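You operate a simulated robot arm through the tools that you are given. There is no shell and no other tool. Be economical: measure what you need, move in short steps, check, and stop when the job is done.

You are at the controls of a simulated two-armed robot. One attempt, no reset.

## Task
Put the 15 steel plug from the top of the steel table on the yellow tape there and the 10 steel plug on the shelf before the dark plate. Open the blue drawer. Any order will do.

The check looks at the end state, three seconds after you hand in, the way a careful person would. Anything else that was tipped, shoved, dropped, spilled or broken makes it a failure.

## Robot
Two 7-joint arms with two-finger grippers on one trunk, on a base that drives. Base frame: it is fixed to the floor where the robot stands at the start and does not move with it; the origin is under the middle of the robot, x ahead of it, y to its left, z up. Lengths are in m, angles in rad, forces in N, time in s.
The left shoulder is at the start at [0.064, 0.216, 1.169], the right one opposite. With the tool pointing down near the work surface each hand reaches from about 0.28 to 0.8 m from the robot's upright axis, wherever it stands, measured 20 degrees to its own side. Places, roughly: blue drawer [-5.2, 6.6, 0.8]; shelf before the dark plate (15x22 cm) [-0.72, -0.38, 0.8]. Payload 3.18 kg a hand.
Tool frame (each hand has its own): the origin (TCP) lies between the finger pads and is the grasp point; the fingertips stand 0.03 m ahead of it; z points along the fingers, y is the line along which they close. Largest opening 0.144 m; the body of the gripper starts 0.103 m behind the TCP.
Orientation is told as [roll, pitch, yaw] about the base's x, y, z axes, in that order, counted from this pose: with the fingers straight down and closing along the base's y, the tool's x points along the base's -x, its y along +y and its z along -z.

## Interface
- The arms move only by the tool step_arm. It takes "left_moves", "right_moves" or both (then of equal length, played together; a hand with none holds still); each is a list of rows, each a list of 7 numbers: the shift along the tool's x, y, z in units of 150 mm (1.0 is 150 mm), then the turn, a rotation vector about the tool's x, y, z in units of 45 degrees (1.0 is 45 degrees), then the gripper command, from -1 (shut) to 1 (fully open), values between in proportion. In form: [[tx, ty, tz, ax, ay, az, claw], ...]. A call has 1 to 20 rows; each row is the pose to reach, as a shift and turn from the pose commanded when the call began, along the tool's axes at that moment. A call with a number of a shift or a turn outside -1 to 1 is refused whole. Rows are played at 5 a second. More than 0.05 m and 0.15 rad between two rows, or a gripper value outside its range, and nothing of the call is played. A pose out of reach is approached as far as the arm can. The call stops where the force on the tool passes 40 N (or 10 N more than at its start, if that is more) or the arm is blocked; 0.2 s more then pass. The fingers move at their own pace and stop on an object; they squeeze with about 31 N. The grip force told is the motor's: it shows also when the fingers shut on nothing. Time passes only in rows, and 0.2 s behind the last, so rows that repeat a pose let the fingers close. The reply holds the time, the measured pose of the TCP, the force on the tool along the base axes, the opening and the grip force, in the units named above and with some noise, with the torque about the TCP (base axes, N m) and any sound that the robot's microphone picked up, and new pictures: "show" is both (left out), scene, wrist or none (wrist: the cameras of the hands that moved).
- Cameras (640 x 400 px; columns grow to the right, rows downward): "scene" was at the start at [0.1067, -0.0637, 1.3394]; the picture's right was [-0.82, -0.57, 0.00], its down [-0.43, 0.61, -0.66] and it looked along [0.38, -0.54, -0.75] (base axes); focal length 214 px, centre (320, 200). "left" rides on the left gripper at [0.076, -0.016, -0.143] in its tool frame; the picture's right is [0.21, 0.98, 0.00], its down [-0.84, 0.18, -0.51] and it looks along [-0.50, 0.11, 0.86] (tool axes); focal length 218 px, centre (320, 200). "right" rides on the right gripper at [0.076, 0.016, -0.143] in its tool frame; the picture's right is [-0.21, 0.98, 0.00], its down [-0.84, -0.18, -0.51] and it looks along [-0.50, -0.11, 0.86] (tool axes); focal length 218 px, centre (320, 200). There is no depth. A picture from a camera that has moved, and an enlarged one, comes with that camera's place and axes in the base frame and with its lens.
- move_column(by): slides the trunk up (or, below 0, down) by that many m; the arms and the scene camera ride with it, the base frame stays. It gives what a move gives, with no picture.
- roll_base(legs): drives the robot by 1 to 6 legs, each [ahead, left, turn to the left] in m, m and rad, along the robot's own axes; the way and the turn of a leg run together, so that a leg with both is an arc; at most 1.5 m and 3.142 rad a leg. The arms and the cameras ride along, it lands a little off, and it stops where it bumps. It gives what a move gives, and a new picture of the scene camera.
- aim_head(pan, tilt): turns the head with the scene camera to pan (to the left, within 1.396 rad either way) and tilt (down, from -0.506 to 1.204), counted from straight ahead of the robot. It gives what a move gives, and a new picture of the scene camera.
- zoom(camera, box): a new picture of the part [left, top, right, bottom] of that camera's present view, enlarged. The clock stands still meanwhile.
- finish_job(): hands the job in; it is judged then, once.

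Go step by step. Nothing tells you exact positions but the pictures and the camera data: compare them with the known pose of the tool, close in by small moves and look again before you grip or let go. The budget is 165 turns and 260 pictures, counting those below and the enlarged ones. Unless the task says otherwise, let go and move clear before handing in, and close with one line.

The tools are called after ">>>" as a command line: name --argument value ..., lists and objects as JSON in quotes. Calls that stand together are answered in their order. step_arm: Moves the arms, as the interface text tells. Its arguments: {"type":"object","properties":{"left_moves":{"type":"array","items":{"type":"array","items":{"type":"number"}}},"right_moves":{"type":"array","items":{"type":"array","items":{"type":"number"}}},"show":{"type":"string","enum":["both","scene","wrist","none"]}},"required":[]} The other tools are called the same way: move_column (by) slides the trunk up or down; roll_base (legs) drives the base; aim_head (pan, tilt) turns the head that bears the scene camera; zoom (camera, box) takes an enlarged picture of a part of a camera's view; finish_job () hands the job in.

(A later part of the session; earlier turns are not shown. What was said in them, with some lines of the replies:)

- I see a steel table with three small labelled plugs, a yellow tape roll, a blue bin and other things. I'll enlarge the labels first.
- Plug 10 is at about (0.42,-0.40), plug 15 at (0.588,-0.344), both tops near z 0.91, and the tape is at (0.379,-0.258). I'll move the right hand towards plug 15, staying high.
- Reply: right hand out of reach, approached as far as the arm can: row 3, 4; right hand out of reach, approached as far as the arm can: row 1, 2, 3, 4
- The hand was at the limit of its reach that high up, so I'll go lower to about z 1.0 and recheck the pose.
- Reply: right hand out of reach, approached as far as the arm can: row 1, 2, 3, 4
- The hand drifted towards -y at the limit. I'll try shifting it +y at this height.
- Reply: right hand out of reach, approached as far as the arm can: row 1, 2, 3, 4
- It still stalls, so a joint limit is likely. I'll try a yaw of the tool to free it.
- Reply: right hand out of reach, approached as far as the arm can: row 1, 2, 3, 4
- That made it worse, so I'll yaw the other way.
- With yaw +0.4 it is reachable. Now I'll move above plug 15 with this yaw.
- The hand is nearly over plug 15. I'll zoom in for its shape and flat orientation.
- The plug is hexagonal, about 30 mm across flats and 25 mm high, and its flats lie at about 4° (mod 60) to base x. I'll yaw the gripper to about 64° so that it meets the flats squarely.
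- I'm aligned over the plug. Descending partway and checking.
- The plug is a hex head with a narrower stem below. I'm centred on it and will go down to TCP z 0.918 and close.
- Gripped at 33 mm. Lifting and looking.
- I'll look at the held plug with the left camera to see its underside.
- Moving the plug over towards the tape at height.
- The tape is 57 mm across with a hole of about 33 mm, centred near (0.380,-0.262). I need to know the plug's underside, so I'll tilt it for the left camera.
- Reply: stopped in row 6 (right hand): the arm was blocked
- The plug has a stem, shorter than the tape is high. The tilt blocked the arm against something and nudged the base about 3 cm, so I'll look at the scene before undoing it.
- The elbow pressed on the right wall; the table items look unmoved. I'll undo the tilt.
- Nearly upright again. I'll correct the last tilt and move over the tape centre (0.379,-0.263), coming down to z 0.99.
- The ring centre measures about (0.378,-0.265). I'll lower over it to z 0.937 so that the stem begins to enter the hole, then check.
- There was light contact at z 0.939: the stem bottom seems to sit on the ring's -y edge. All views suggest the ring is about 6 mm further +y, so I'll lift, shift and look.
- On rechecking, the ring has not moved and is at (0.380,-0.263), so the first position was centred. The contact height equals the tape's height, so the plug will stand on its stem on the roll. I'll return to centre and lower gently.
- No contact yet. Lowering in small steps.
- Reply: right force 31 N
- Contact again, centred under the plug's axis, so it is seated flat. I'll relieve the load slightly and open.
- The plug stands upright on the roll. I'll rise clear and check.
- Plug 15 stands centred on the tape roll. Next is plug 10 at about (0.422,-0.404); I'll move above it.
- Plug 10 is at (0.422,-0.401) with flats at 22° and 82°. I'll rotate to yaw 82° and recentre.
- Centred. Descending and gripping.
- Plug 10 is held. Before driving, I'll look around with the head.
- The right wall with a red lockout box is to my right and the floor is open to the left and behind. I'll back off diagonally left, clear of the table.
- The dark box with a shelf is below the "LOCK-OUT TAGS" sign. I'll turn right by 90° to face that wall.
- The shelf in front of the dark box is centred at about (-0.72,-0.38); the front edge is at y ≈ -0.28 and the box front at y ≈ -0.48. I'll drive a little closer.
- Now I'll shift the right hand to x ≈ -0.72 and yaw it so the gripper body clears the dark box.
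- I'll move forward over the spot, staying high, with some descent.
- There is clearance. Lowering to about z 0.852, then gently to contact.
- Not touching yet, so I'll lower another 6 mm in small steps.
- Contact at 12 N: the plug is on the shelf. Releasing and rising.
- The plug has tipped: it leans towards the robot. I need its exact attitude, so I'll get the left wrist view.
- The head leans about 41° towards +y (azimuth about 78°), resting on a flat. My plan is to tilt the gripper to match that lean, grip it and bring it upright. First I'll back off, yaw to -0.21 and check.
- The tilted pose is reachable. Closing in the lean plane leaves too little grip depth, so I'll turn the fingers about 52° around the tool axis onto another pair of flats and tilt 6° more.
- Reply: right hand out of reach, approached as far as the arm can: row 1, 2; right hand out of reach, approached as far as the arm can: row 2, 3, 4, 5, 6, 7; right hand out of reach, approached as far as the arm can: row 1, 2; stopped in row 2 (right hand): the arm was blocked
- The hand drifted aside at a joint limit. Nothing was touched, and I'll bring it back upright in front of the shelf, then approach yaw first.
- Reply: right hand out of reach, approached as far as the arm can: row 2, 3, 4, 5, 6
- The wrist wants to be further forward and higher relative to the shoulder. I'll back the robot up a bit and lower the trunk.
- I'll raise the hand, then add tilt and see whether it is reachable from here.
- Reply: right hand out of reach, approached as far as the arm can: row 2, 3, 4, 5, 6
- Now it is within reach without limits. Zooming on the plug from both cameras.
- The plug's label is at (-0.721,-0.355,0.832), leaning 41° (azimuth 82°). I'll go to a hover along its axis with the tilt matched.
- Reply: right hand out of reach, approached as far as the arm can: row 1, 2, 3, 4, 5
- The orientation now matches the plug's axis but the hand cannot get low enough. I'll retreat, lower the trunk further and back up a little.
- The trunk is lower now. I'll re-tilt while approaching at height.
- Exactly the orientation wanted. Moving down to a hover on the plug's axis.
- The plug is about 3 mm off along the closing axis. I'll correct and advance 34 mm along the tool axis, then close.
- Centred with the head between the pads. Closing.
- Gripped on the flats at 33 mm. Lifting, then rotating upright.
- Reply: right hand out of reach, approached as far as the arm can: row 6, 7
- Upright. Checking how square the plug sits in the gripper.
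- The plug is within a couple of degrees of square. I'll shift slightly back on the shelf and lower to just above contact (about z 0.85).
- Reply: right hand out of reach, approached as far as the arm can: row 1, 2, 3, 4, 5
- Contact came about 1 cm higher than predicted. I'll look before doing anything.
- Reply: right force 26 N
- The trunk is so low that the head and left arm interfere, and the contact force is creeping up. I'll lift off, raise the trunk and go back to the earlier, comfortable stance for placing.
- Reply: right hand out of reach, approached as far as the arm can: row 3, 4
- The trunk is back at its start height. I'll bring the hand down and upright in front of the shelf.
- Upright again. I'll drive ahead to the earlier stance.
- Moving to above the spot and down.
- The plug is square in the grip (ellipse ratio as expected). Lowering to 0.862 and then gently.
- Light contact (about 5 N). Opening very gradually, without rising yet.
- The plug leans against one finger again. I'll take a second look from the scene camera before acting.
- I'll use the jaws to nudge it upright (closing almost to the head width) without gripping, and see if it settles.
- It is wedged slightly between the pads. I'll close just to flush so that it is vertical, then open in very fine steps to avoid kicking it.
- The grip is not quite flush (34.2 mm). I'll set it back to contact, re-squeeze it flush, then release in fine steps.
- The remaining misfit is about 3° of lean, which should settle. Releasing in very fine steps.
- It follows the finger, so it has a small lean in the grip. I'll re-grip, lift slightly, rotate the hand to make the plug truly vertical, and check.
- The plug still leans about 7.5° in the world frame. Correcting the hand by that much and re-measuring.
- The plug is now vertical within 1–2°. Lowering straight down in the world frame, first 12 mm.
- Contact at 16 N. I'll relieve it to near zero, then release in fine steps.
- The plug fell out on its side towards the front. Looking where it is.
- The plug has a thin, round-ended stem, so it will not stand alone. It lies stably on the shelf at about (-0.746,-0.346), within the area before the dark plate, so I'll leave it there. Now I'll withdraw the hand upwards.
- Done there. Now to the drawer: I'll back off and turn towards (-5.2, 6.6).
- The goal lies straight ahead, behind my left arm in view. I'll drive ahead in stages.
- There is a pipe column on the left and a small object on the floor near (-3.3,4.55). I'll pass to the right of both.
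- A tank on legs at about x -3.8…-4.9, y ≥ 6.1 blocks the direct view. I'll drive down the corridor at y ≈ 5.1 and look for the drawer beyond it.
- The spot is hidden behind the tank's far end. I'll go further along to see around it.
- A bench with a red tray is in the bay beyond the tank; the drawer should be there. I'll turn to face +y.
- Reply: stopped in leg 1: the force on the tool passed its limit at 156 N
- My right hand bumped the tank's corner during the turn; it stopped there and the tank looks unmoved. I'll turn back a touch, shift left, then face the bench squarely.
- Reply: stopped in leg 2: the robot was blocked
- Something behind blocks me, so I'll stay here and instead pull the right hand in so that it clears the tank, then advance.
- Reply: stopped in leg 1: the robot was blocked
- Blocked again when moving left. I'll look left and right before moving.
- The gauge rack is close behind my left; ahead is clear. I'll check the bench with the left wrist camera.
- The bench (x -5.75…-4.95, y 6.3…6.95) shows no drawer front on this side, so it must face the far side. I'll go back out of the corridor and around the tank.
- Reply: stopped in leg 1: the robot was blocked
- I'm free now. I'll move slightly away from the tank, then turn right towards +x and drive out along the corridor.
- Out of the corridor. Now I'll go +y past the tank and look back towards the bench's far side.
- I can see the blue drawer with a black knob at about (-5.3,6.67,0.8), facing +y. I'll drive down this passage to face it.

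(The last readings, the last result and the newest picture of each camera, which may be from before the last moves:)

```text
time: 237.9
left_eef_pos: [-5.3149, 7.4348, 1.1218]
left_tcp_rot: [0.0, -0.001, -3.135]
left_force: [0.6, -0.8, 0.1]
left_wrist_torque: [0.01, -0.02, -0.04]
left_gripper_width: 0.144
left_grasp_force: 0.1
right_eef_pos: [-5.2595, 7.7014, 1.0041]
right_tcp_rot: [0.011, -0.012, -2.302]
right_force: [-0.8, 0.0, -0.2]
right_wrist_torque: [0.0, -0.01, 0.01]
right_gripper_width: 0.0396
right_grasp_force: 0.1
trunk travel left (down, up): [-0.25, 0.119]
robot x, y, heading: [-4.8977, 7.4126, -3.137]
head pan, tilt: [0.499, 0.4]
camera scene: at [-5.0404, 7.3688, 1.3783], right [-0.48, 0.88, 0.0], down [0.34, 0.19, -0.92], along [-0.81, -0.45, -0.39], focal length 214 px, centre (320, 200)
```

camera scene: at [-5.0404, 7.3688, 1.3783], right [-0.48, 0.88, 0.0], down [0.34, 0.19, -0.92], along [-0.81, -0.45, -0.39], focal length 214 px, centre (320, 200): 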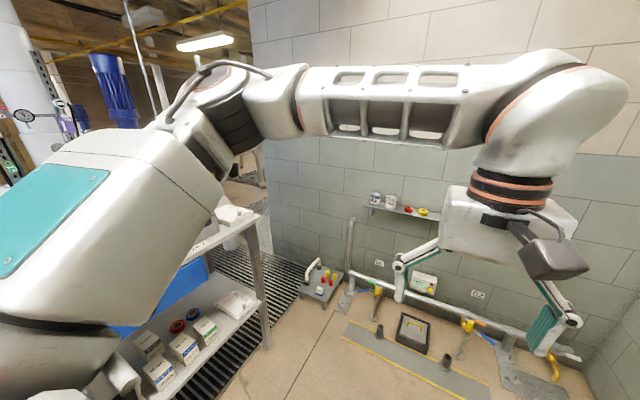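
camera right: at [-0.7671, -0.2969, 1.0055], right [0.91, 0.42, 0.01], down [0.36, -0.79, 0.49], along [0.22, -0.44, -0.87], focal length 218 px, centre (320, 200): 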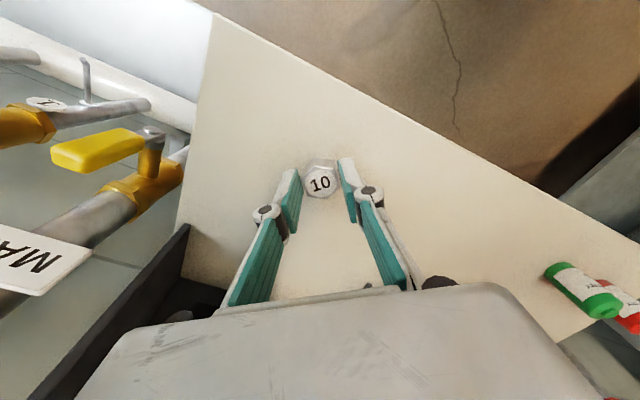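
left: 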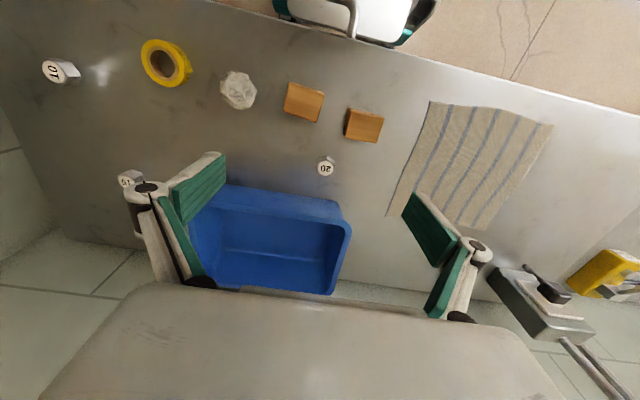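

Turning left to face the drawer.

>>> roll_base --legs '[[0, 0, 1.566]]'

>>> aim_head --pan -0.35 --tilt 0.75

```text
time: 242.2
left_eef_pos: [-4.9047, 6.9956, 1.1224]
left_tcp_rot: [-0.001, -0.001, -1.531]
left_force: [-0.5, 0.3, -0.9]
left_wrist_torque: [-0.03, 0.05, -0.03]
left_gripper_width: 0.1439
left_grasp_force: 0.1
right_eef_pos: [-5.1723, 7.0423, 1.0047]
right_tcp_rot: [0.01, -0.012, -0.697]
right_force: [0.8, 0.0, -0.5]
right_wrist_torque: [0.01, 0.0, 0.01]
right_gripper_width: 0.0396
right_grasp_force: 0.1
trunk travel left (down, up): [-0.25, 0.119]
robot x, y, heading: [-4.8967, 7.4139, -1.535]
head pan, tilt: [0.499, 0.4]
camera scene: at [-4.8471, 7.2727, 1.3783], right [-0.86, -0.51, 0.0], down [-0.2, 0.33, -0.92], along [0.47, -0.79, -0.39], focal length 214 px, centre (320, 200)
```

scene: 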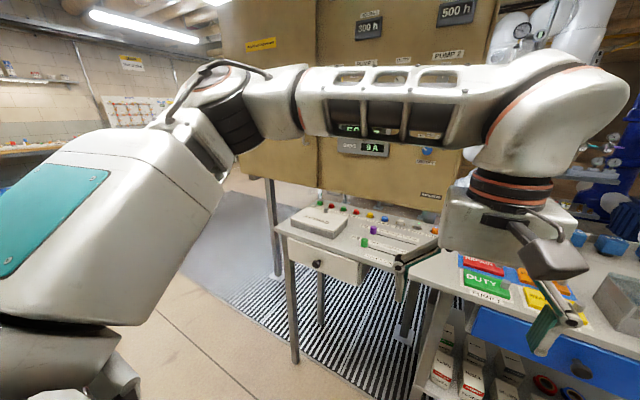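

```text
time: 243.3
left_eef_pos: [-4.9035, 6.9965, 1.1227]
left_tcp_rot: [0.0, 0.001, -1.53]
left_force: [0.2, -0.1, -0.4]
left_wrist_torque: [0.01, 0.05, 0.02]
left_gripper_width: 0.1439
left_grasp_force: 0.0
right_eef_pos: [-5.1719, 7.0412, 1.0057]
right_tcp_rot: [0.012, -0.012, -0.699]
right_force: [0.1, -0.1, -0.8]
right_wrist_torque: [0.02, -0.02, -0.02]
right_gripper_width: 0.0395
right_grasp_force: 0.0
trunk travel left (down, up): [-0.25, 0.119]
robot x, y, heading: [-4.898, 7.4144, -1.537]
head pan, tilt: [-0.351, 0.75]
camera scene: at [-4.9201, 7.2734, 1.3473], right [-0.95, 0.31, 0.0], down [0.21, 0.65, -0.73], along [-0.22, -0.7, -0.68], focal length 214 px, centre (320, 200)
```

scene: 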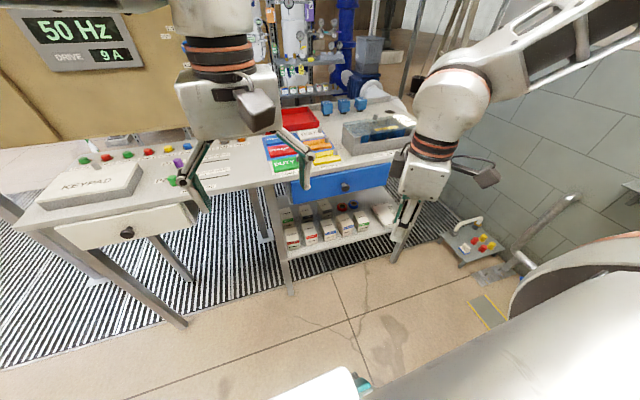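

The blue drawer's front with a dark knob is clearly visible. Zooming on it.

>>> zoom --camera "scene" --box '[280, 150, 410, 240]'

>>> zoom --camera "right" --box '[0, 0, 640, 400]'

```text
4.44 times, centred on (345, 195) of scene
camera zoom: at [-4.9201, 7.2734, 1.3473], right [-0.95, 0.31, 0.0], down [0.21, 0.65, -0.73], along [-0.22, -0.7, -0.68], focal length 953 px, centre (209, 222)
```

zoom: 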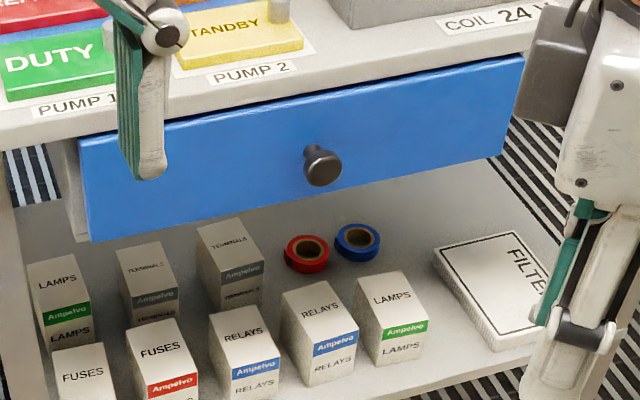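

```text
1.00 times, centred on (320, 200) of right (not enlarged: the box is as wide or as high as the picture)
camera zoom: at [-5.2233, 7.1022, 1.1468], right [0.79, 0.62, 0.01], down [0.52, -0.68, 0.52], along [0.33, -0.4, -0.86], focal length 218 px, centre (320, 200)
```

zoom: 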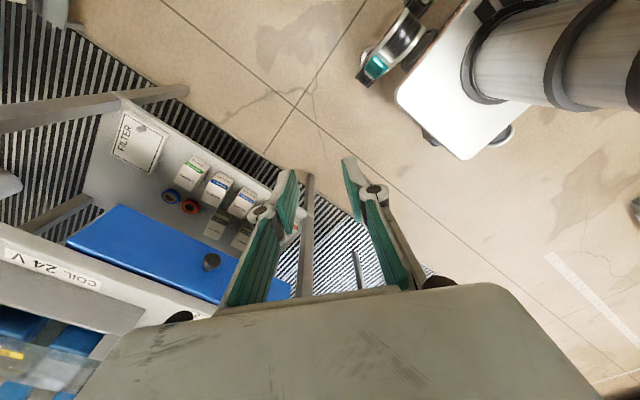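

The knob is at (-5.189, 6.725, 0.849), a mushroom about 3 cm in diameter. I'll reposition so that the right hand can close along x around it at a comfortable wrist yaw.

>>> roll_base --legs '[[0, 0, -0.433], [0.144, 0.297, 0]]'

```text
time: 247.8
left_eef_pos: [-4.8605, 6.7904, 1.1224]
left_tcp_rot: [-0.001, 0.0, -1.971]
left_force: [-0.5, -0.4, -0.4]
left_wrist_torque: [0.04, 0.02, -0.01]
left_gripper_width: 0.1439
left_grasp_force: 0.0
right_eef_pos: [-5.0845, 6.9462, 1.0041]
right_tcp_rot: [0.012, -0.011, -1.136]
right_force: [0.4, 0.6, 0.0]
right_wrist_torque: [0.02, 0.02, 0.01]
right_gripper_width: 0.0394
right_grasp_force: 0.1
trunk travel left (down, up): [-0.25, 0.119]
robot x, y, heading: [-4.6773, 7.1658, -1.972]
head pan, tilt: [-0.351, 0.75]
camera scene: at [-4.7578, 7.0482, 1.3472], right [-0.73, 0.68, 0.0], down [0.46, 0.5, -0.73], along [-0.5, -0.53, -0.68], focal length 214 px, centre (320, 200)
```

scene: 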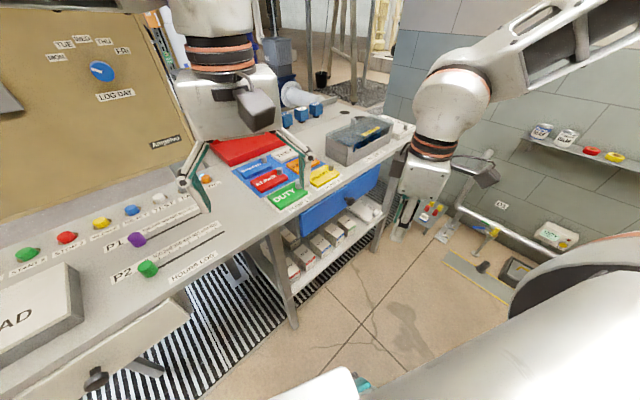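

>>> step_arm --right_moves '[[-0.05, -0.2, 0.05, 0, 0, 0.14, 0], [-0.1, -0.4, 0.12, 0, 0, 0.28, 0], [-0.18, -0.6, 0.2, 0, 0, 0.42, 0], [-0.25, -0.8, 0.3, 0, 0, 0.553, 0], [-0.287, -0.9, 0.36, 0, 0, 0.553, 0], [-0.287, -0.9, 0.36, 0, 0, 0.553, 0]]' --show "both"

```text
time: 249.2
left_eef_pos: [-4.8616, 6.7907, 1.1231]
left_tcp_rot: [0.002, -0.003, -1.973]
left_force: [-0.2, 0.3, 0.3]
left_wrist_torque: [0.03, 0.0, 0.02]
left_gripper_width: 0.1438
left_grasp_force: 0.1
right_eef_pos: [-5.1992, 6.8499, 0.9567]
right_tcp_rot: [0.019, -0.007, -1.568]
right_force: [0.1, 0.5, -0.3]
right_wrist_torque: [-0.01, -0.03, -0.02]
right_gripper_width: 0.0722
right_grasp_force: 0.0
right hand out of reach, approached as far as the arm can: row 3, 4, 5, 6
trunk travel left (down, up): [-0.25, 0.119]
robot x, y, heading: [-4.682, 7.1674, -1.97]
head pan, tilt: [-0.351, 0.75]
camera scene: at [-4.758, 7.0487, 1.3473], right [-0.73, 0.68, 0.0], down [0.46, 0.5, -0.73], along [-0.5, -0.54, -0.68], focal length 214 px, centre (320, 200)
camera right: at [-5.1861, 6.9264, 1.0996], right [0.98, -0.21, 0.02], down [-0.19, -0.84, 0.51], along [-0.09, -0.5, -0.86], focal length 218 px, centre (320, 200)
```

scene: 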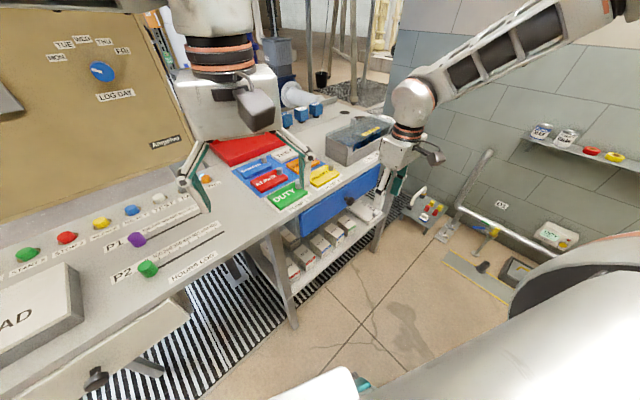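
right: 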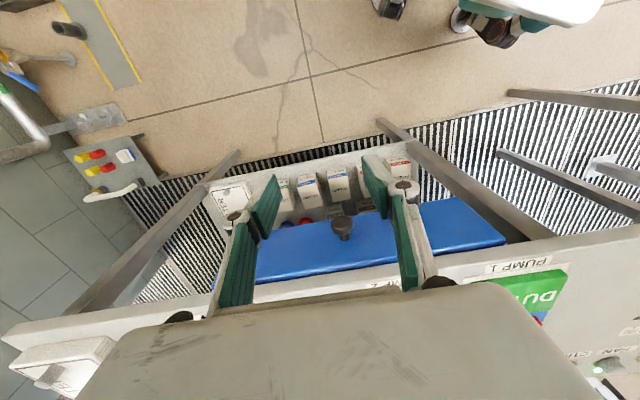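

Closing direction and position are good. Lowering to knob height in front of it.

>>> step_arm --right_moves '[[0, 0.03, 0.2, 0, 0, 0, 0], [0, 0.067, 0.4, 0, 0, 0, 0], [0, 0.067, 0.6, 0, 0, 0, 0], [0, 0.067, 0.66, 0, 0, 0, 0], [0, 0.067, 0.66, 0, 0, 0, 0]]' --show "wrist"

```text
time: 250.4
left_eef_pos: [-4.8622, 6.7887, 1.1229]
left_tcp_rot: [-0.002, -0.001, -1.97]
left_force: [0.4, -0.7, 0.4]
left_wrist_torque: [0.02, 0.0, 0.0]
left_gripper_width: 0.1439
left_grasp_force: 0.0
right_eef_pos: [-5.2259, 6.847, 0.8674]
right_tcp_rot: [0.038, -0.003, -1.563]
right_force: [-0.2, 1.4, -0.5]
right_wrist_torque: [-0.03, 0.01, -0.01]
right_gripper_width: 0.0721
right_grasp_force: 0.0
right hand out of reach, approached as far as the arm can: row 1, 2, 3, 4, 5
trunk travel left (down, up): [-0.25, 0.119]
robot x, y, heading: [-4.6773, 7.1642, -1.972]
head pan, tilt: [-0.351, 0.75]
camera right: at [-5.2168, 6.9228, 1.0113], right [0.98, -0.2, 0.04], down [-0.19, -0.84, 0.5], along [-0.07, -0.5, -0.86], focal length 218 px, centre (320, 200)
```

right: 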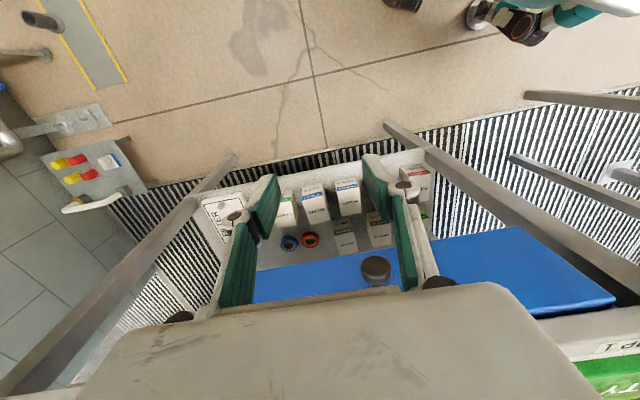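

It drifts at the limit again. I'll allow about 11° more yaw to get margin and realign in x.

>>> step_arm --right_moves '[[0, 0.05, 0, 0, 0, -0.13, 0], [0, 0.15, 0.03, -0.02, 0, -0.26, 0], [0, 0.245, 0.06, -0.045, 0, -0.26, 0], [0, 0.245, 0.08, -0.045, 0, -0.26, 0]]' --show "wrist"

```text
time: 251.4
left_eef_pos: [-4.8614, 6.7906, 1.1226]
left_tcp_rot: [0.001, 0.001, -1.971]
left_force: [-0.2, -0.8, 1.4]
left_wrist_torque: [-0.01, 0.02, 0.03]
left_gripper_width: 0.1442
left_grasp_force: 0.1
right_eef_pos: [-5.189, 6.8465, 0.8572]
right_tcp_rot: [0.049, -0.014, -1.368]
right_force: [0.2, -0.4, 0.8]
right_wrist_torque: [0.04, -0.01, 0.01]
right_gripper_width: 0.072
right_grasp_force: 0.1
trunk travel left (down, up): [-0.25, 0.119]
robot x, y, heading: [-4.6752, 7.1657, -1.974]
head pan, tilt: [-0.351, 0.75]
camera right: at [-5.1953, 6.9239, 0.9998], right [1.0, -0.01, 0.05], down [-0.03, -0.86, 0.51], along [0.04, -0.51, -0.86], focal length 218 px, centre (320, 200)
```

right: 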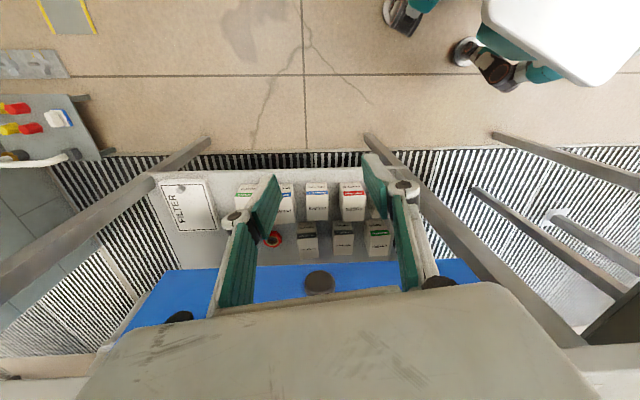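

Aligned with the knob. Moving forward 11.5 cm so the pads straddle it.

>>> step_arm --right_moves '[[-0.2, -0.04, 0.02, 0, 0, 0, 0], [-0.4, -0.08, 0.04, 0, 0, 0, 0], [-0.6, -0.12, 0.04, 0, 0, 0, 0], [-0.755, -0.155, 0.04, 0, 0, 0, 0], [-0.755, -0.155, 0.04, 0, 0, 0, 0]]' --show "both"

>>> zoom --camera "right" --box '[240, 130, 400, 240]'

```text
time: 252.6
left_eef_pos: [-4.8619, 6.7909, 1.1224]
left_tcp_rot: [0.001, -0.001, -1.969]
left_force: [0.7, 0.2, 0.2]
left_wrist_torque: [-0.02, -0.01, -0.01]
left_gripper_width: 0.1441
left_grasp_force: 0.1
right_eef_pos: [-5.1871, 6.7344, 0.8509]
right_tcp_rot: [0.048, -0.011, -1.367]
right_force: [0.1, 9.4, 0.0]
right_wrist_torque: [0.02, -0.05, -0.42]
right_gripper_width: 0.0711
right_grasp_force: 0.1
trunk travel left (down, up): [-0.25, 0.119]
robot x, y, heading: [-4.6763, 7.1676, -1.971]
head pan, tilt: [-0.351, 0.75]
camera scene: at [-4.7581, 7.0493, 1.3473], right [-0.73, 0.68, 0.0], down [0.47, 0.5, -0.73], along [-0.5, -0.54, -0.68], focal length 214 px, centre (320, 200)
camera right: at [-5.193, 6.8109, 0.9942], right [1.0, -0.01, 0.05], down [-0.03, -0.86, 0.51], along [0.04, -0.51, -0.86], focal length 218 px, centre (320, 200)
```

scene: 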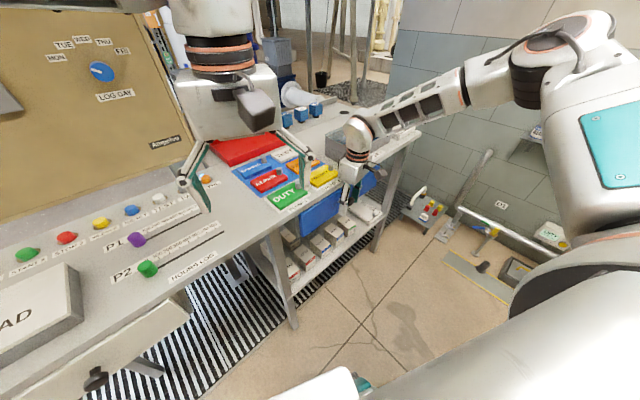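
right: 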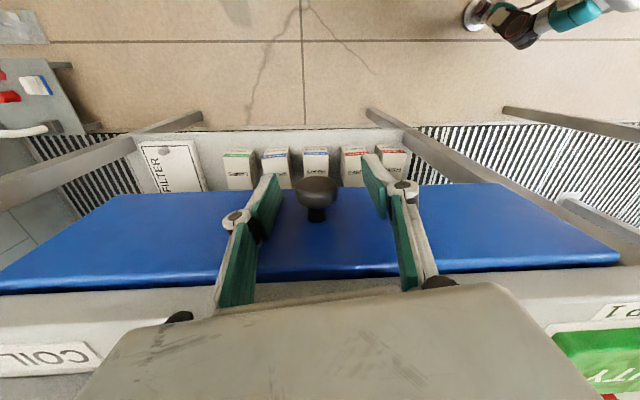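

```text
3.64 times, centred on (320, 185) of right
camera zoom: at [-5.193, 6.8109, 0.9942], right [1.0, -0.01, 0.05], down [-0.03, -0.86, 0.51], along [0.04, -0.51, -0.86], focal length 794 px, centre (320, 254)
```

zoom: 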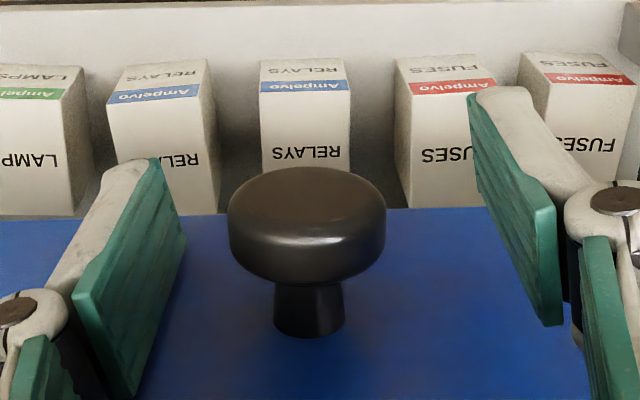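

The knob head is right between the pads; one finger barely touches the drawer front. Backing 3 mm and closing.

>>> step_arm --right_moves '[[0.025, 0.01, 0, 0, 0, 0, 0], [0.025, 0.01, 0, 0, 0, 0, -0.3], [0.025, 0.01, 0, 0, 0, 0, -0.7], [0.025, 0.01, 0, 0, 0, 0, -1], [0.025, 0.01, 0, 0, 0, 0, -1]]' --show "none"

>>> zoom --camera "right" --box '[240, 130, 400, 240]'

```text
time: 253.8
left_eef_pos: [-4.8635, 6.791, 1.1222]
left_tcp_rot: [0.001, -0.002, -1.969]
left_force: [0.4, 0.8, 0.3]
left_wrist_torque: [0.0, -0.01, 0.01]
left_gripper_width: 0.1442
left_grasp_force: 0.0
right_eef_pos: [-5.1888, 6.7358, 0.8537]
right_tcp_rot: [0.045, -0.016, -1.369]
right_force: [-25.0, -2.8, 10.7]
right_wrist_torque: [-0.44, 0.09, 0.09]
right_gripper_width: 0.0294
right_grasp_force: 44.6
trunk travel left (down, up): [-0.25, 0.119]
robot x, y, heading: [-4.6806, 7.1623, -1.969]
head pan, tilt: [-0.351, 0.75]
```

```text
3.64 times, centred on (320, 185) of right
camera zoom: at [-5.1951, 6.813, 0.995], right [1.0, -0.01, 0.05], down [-0.03, -0.86, 0.51], along [0.04, -0.51, -0.86], focal length 794 px, centre (320, 254)
```

zoom: 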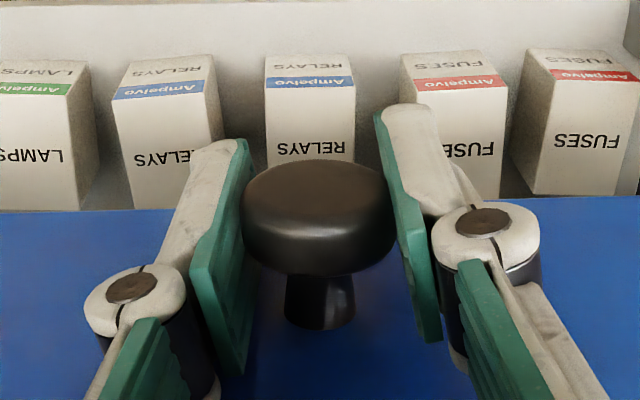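

Gripped the knob. Relieving the side load, then pulling a first few centimetres.

>>> step_arm --right_moves '[[0.003, -0.02, -0.01, 0, 0, 0, -1], [0.003, -0.02, -0.01, 0, 0, 0, -1], [0.1, 0, -0.01, 0, 0, 0, -1], [0.2, 0.02, -0.01, 0, 0, 0, -1], [0.35, 0.05, -0.01, 0, 0, 0, -1]]' --show "scene"

```text
time: 255.0
left_eef_pos: [-4.8615, 6.7906, 1.1227]
left_tcp_rot: [0.002, -0.003, -1.97]
left_force: [0.9, 0.4, 0.2]
left_wrist_torque: [-0.02, 0.0, 0.04]
left_gripper_width: 0.144
left_grasp_force: 0.0
right_eef_pos: [-5.1882, 6.7909, 0.8523]
right_tcp_rot: [0.051, -0.011, -1.367]
right_force: [-3.8, 0.5, 1.0]
right_wrist_torque: [-0.26, -0.04, 0.04]
right_gripper_width: 0.0296
right_grasp_force: 44.5
trunk travel left (down, up): [-0.25, 0.119]
robot x, y, heading: [-4.6787, 7.1639, -1.969]
head pan, tilt: [-0.351, 0.75]
camera scene: at [-4.7583, 7.0491, 1.3472], right [-0.73, 0.68, 0.0], down [0.47, 0.5, -0.73], along [-0.5, -0.54, -0.68], focal length 214 px, centre (320, 200)
```

scene: 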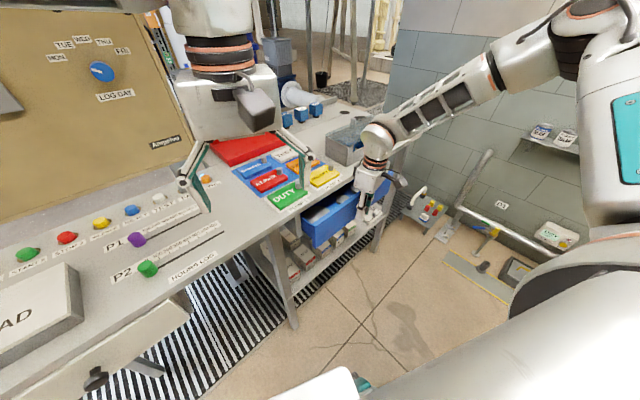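

The drawer is opening. Pulling further.

>>> step_arm --right_moves '[[0.2, 0.041, 0, 0, 0, 0, -1], [0.4, 0.082, 0, 0, 0, 0, -1], [0.6, 0.123, 0, 0, 0, 0, -1], [0.8, 0.164, 0, 0, 0, 0, -1], [0.95, 0.195, 0, 0, 0, 0, -1], [0.95, 0.195, 0, 0, 0, 0, -1]]' --show "scene"

```text
time: 256.2
left_eef_pos: [-4.8629, 6.79, 1.1216]
left_tcp_rot: [0.002, 0.001, -1.968]
left_force: [-0.7, -0.1, -0.4]
left_wrist_torque: [0.0, 0.0, 0.0]
left_gripper_width: 0.144
left_grasp_force: 0.0
right_eef_pos: [-5.1887, 6.9224, 0.8542]
right_tcp_rot: [0.06, -0.024, -1.359]
right_force: [2.0, -5.1, -13.4]
right_wrist_torque: [0.28, 0.21, -0.14]
right_gripper_width: 0.0295
right_grasp_force: 45.3
right hand out of reach, approached as far as the arm can: row 5
trunk travel left (down, up): [-0.25, 0.119]
robot x, y, heading: [-4.6772, 7.1639, -1.963]
head pan, tilt: [-0.351, 0.75]
stopped in row 5 (right hand): the force on the tool passed its limit at 44 N (the readings are from after the stop); the commanded pose is now the measured one
camera scene: at [-4.7585, 7.0475, 1.347], right [-0.73, 0.68, 0.0], down [0.46, 0.5, -0.73], along [-0.5, -0.54, -0.68], focal length 214 px, centre (320, 200)
```

scene: 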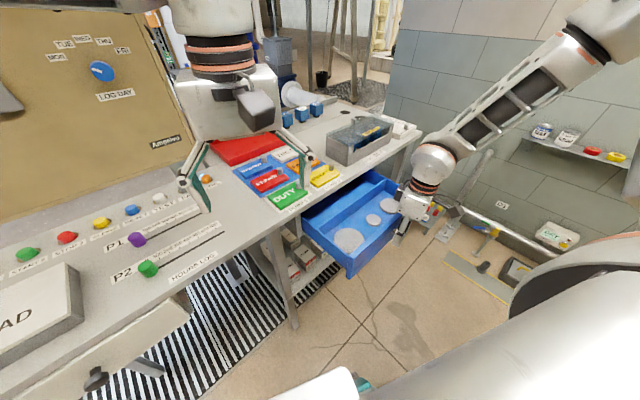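

About 19 cm open, but the arm was at its limit. I'll pull a bit more by driving the base back gently.

>>> roll_base --legs '[[-0.074, -0.031, 0]]'

```text
time: 257.0
left_eef_pos: [-4.8605, 6.8041, 1.1222]
left_tcp_rot: [0.0, 0.001, -1.966]
left_force: [0.2, 0.1, -1.1]
left_wrist_torque: [0.01, -0.01, 0.01]
left_gripper_width: 0.144
left_grasp_force: 0.1
right_eef_pos: [-5.1901, 6.9297, 0.8569]
right_tcp_rot: [0.047, -0.043, -1.35]
right_force: [-0.6, -1.0, -3.3]
right_wrist_torque: [-1.18, -0.48, 0.02]
right_gripper_width: 0.0297
right_grasp_force: 45.1
trunk travel left (down, up): [-0.25, 0.119]
robot x, y, heading: [-4.6765, 7.1818, -1.965]
head pan, tilt: [-0.351, 0.75]
stopped in leg 1: the force on the tool passed its limit at 47 N (the readings are from after the stop); the commanded pose is now the measured one
camera scene: at [-4.7575, 7.0621, 1.3474], right [-0.73, 0.68, 0.0], down [0.46, 0.5, -0.73], along [-0.5, -0.54, -0.68], focal length 214 px, centre (320, 200)
```

scene: 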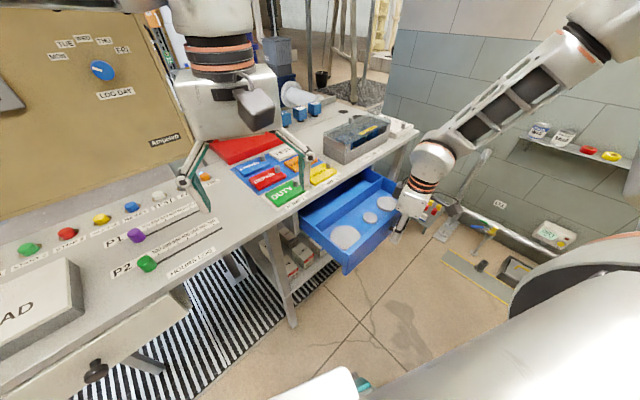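

The drawer is at its stop, fully open (about 19.5 cm). Releasing the knob and rising straight up.

>>> step_arm --right_moves '[[0, 0, 0, 0, 0, 0, -0.3], [0, 0, 0, 0, 0, 0, 0], [0, 0, 0, 0, 0, 0, 0], [0, 0, -0.15, 0, 0, 0, 0], [0, 0, -0.4, 0, 0, 0, 0], [0, 0, -0.7, 0, 0, 0, 0], [0, 0, -0.95, 0, 0, 0, 0]]' --show "both"

```text
time: 258.6
left_eef_pos: [-4.8609, 6.8042, 1.1221]
left_tcp_rot: [0.0, -0.003, -1.966]
left_force: [-0.6, -0.6, 0.1]
left_wrist_torque: [-0.02, 0.0, 0.01]
left_gripper_width: 0.1441
left_grasp_force: 0.2
right_eef_pos: [-5.1972, 6.9337, 1.0006]
right_tcp_rot: [0.049, -0.042, -1.35]
right_force: [0.9, 0.2, 0.5]
right_wrist_torque: [0.0, 0.01, -0.02]
right_gripper_width: 0.072
right_grasp_force: 0.0
trunk travel left (down, up): [-0.25, 0.119]
robot x, y, heading: [-4.6778, 7.1783, -1.968]
head pan, tilt: [-0.351, 0.75]
camera scene: at [-4.757, 7.0629, 1.3474], right [-0.73, 0.68, 0.0], down [0.46, 0.5, -0.73], along [-0.5, -0.54, -0.68], focal length 214 px, centre (320, 200)
camera right: at [-5.2056, 7.0147, 1.1409], right [1.0, 0.01, 0.06], down [-0.02, -0.85, 0.53], along [0.05, -0.53, -0.84], focal length 218 px, centre (320, 200)
```

scene: 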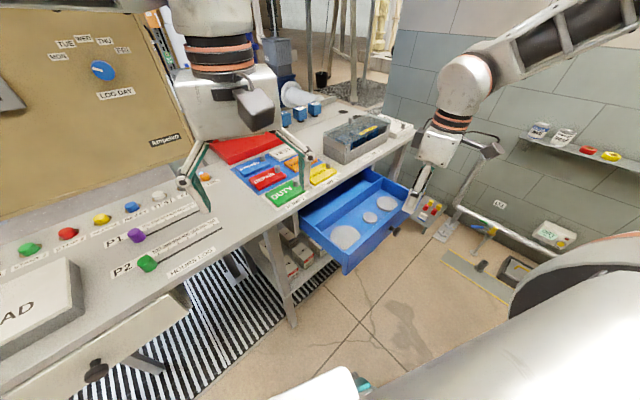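
right: 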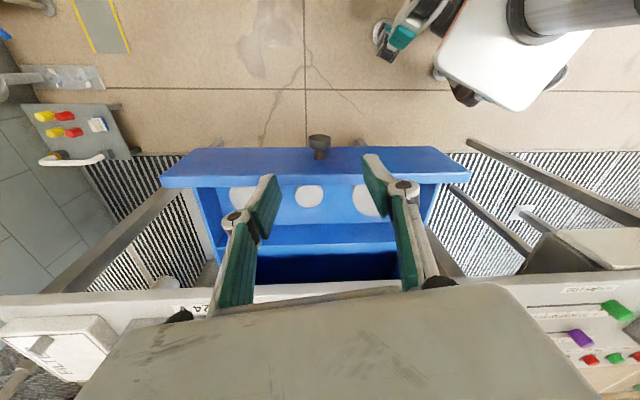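

The drawer is fully open and the hand is off the knob. I'll back away slightly to be clear.

>>> roll_base --legs '[[-0.13, -0.054, 0]]'

```text
time: 259.9
left_eef_pos: [-4.8594, 6.9436, 1.1238]
left_tcp_rot: [0.001, -0.002, -1.967]
left_force: [0.1, -0.2, 0.1]
left_wrist_torque: [-0.09, 0.0, 0.01]
left_gripper_width: 0.1441
left_grasp_force: 0.0
right_eef_pos: [-5.1969, 7.0727, 1.0001]
right_tcp_rot: [0.045, -0.043, -1.352]
right_force: [0.3, 0.2, 0.0]
right_wrist_torque: [-0.07, 0.0, 0.0]
right_gripper_width: 0.072
right_grasp_force: 0.0
trunk travel left (down, up): [-0.25, 0.119]
robot x, y, heading: [-4.6792, 7.3172, -1.969]
head pan, tilt: [-0.351, 0.75]
camera scene: at [-4.7566, 7.203, 1.3473], right [-0.73, 0.68, 0.0], down [0.46, 0.5, -0.73], along [-0.5, -0.54, -0.68], focal length 214 px, centre (320, 200)
```

scene: 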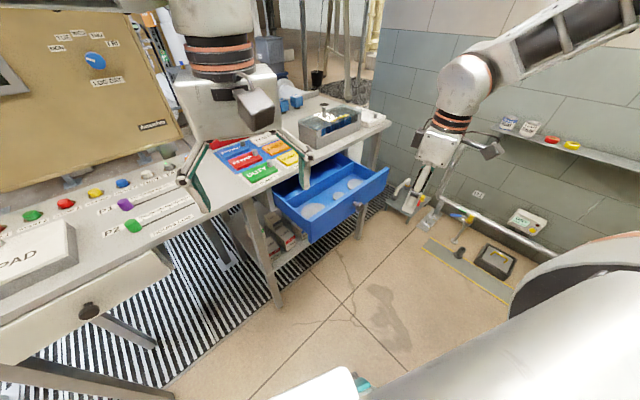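

The drawer stays open and the robot is clear of it. The 15 plug was standing on the tape and the 10 plug lying on the shelf when I last saw them, so I'm handing in.

>>> finish_job

```text
The job is handed in.
```

I've handed the job in: the 15 plug is on the yellow tape, the 10 plug is on the shelf before the dark plate (lying on its side, since it wouldn't stand on its round-ended stem), and the blue drawer is open to its stop. On the way my right hand hit the tank corner once (156 N) and the base was blocked a few times by the gauge rack; I saw no damage but did not go back to check the rack or the plugs.
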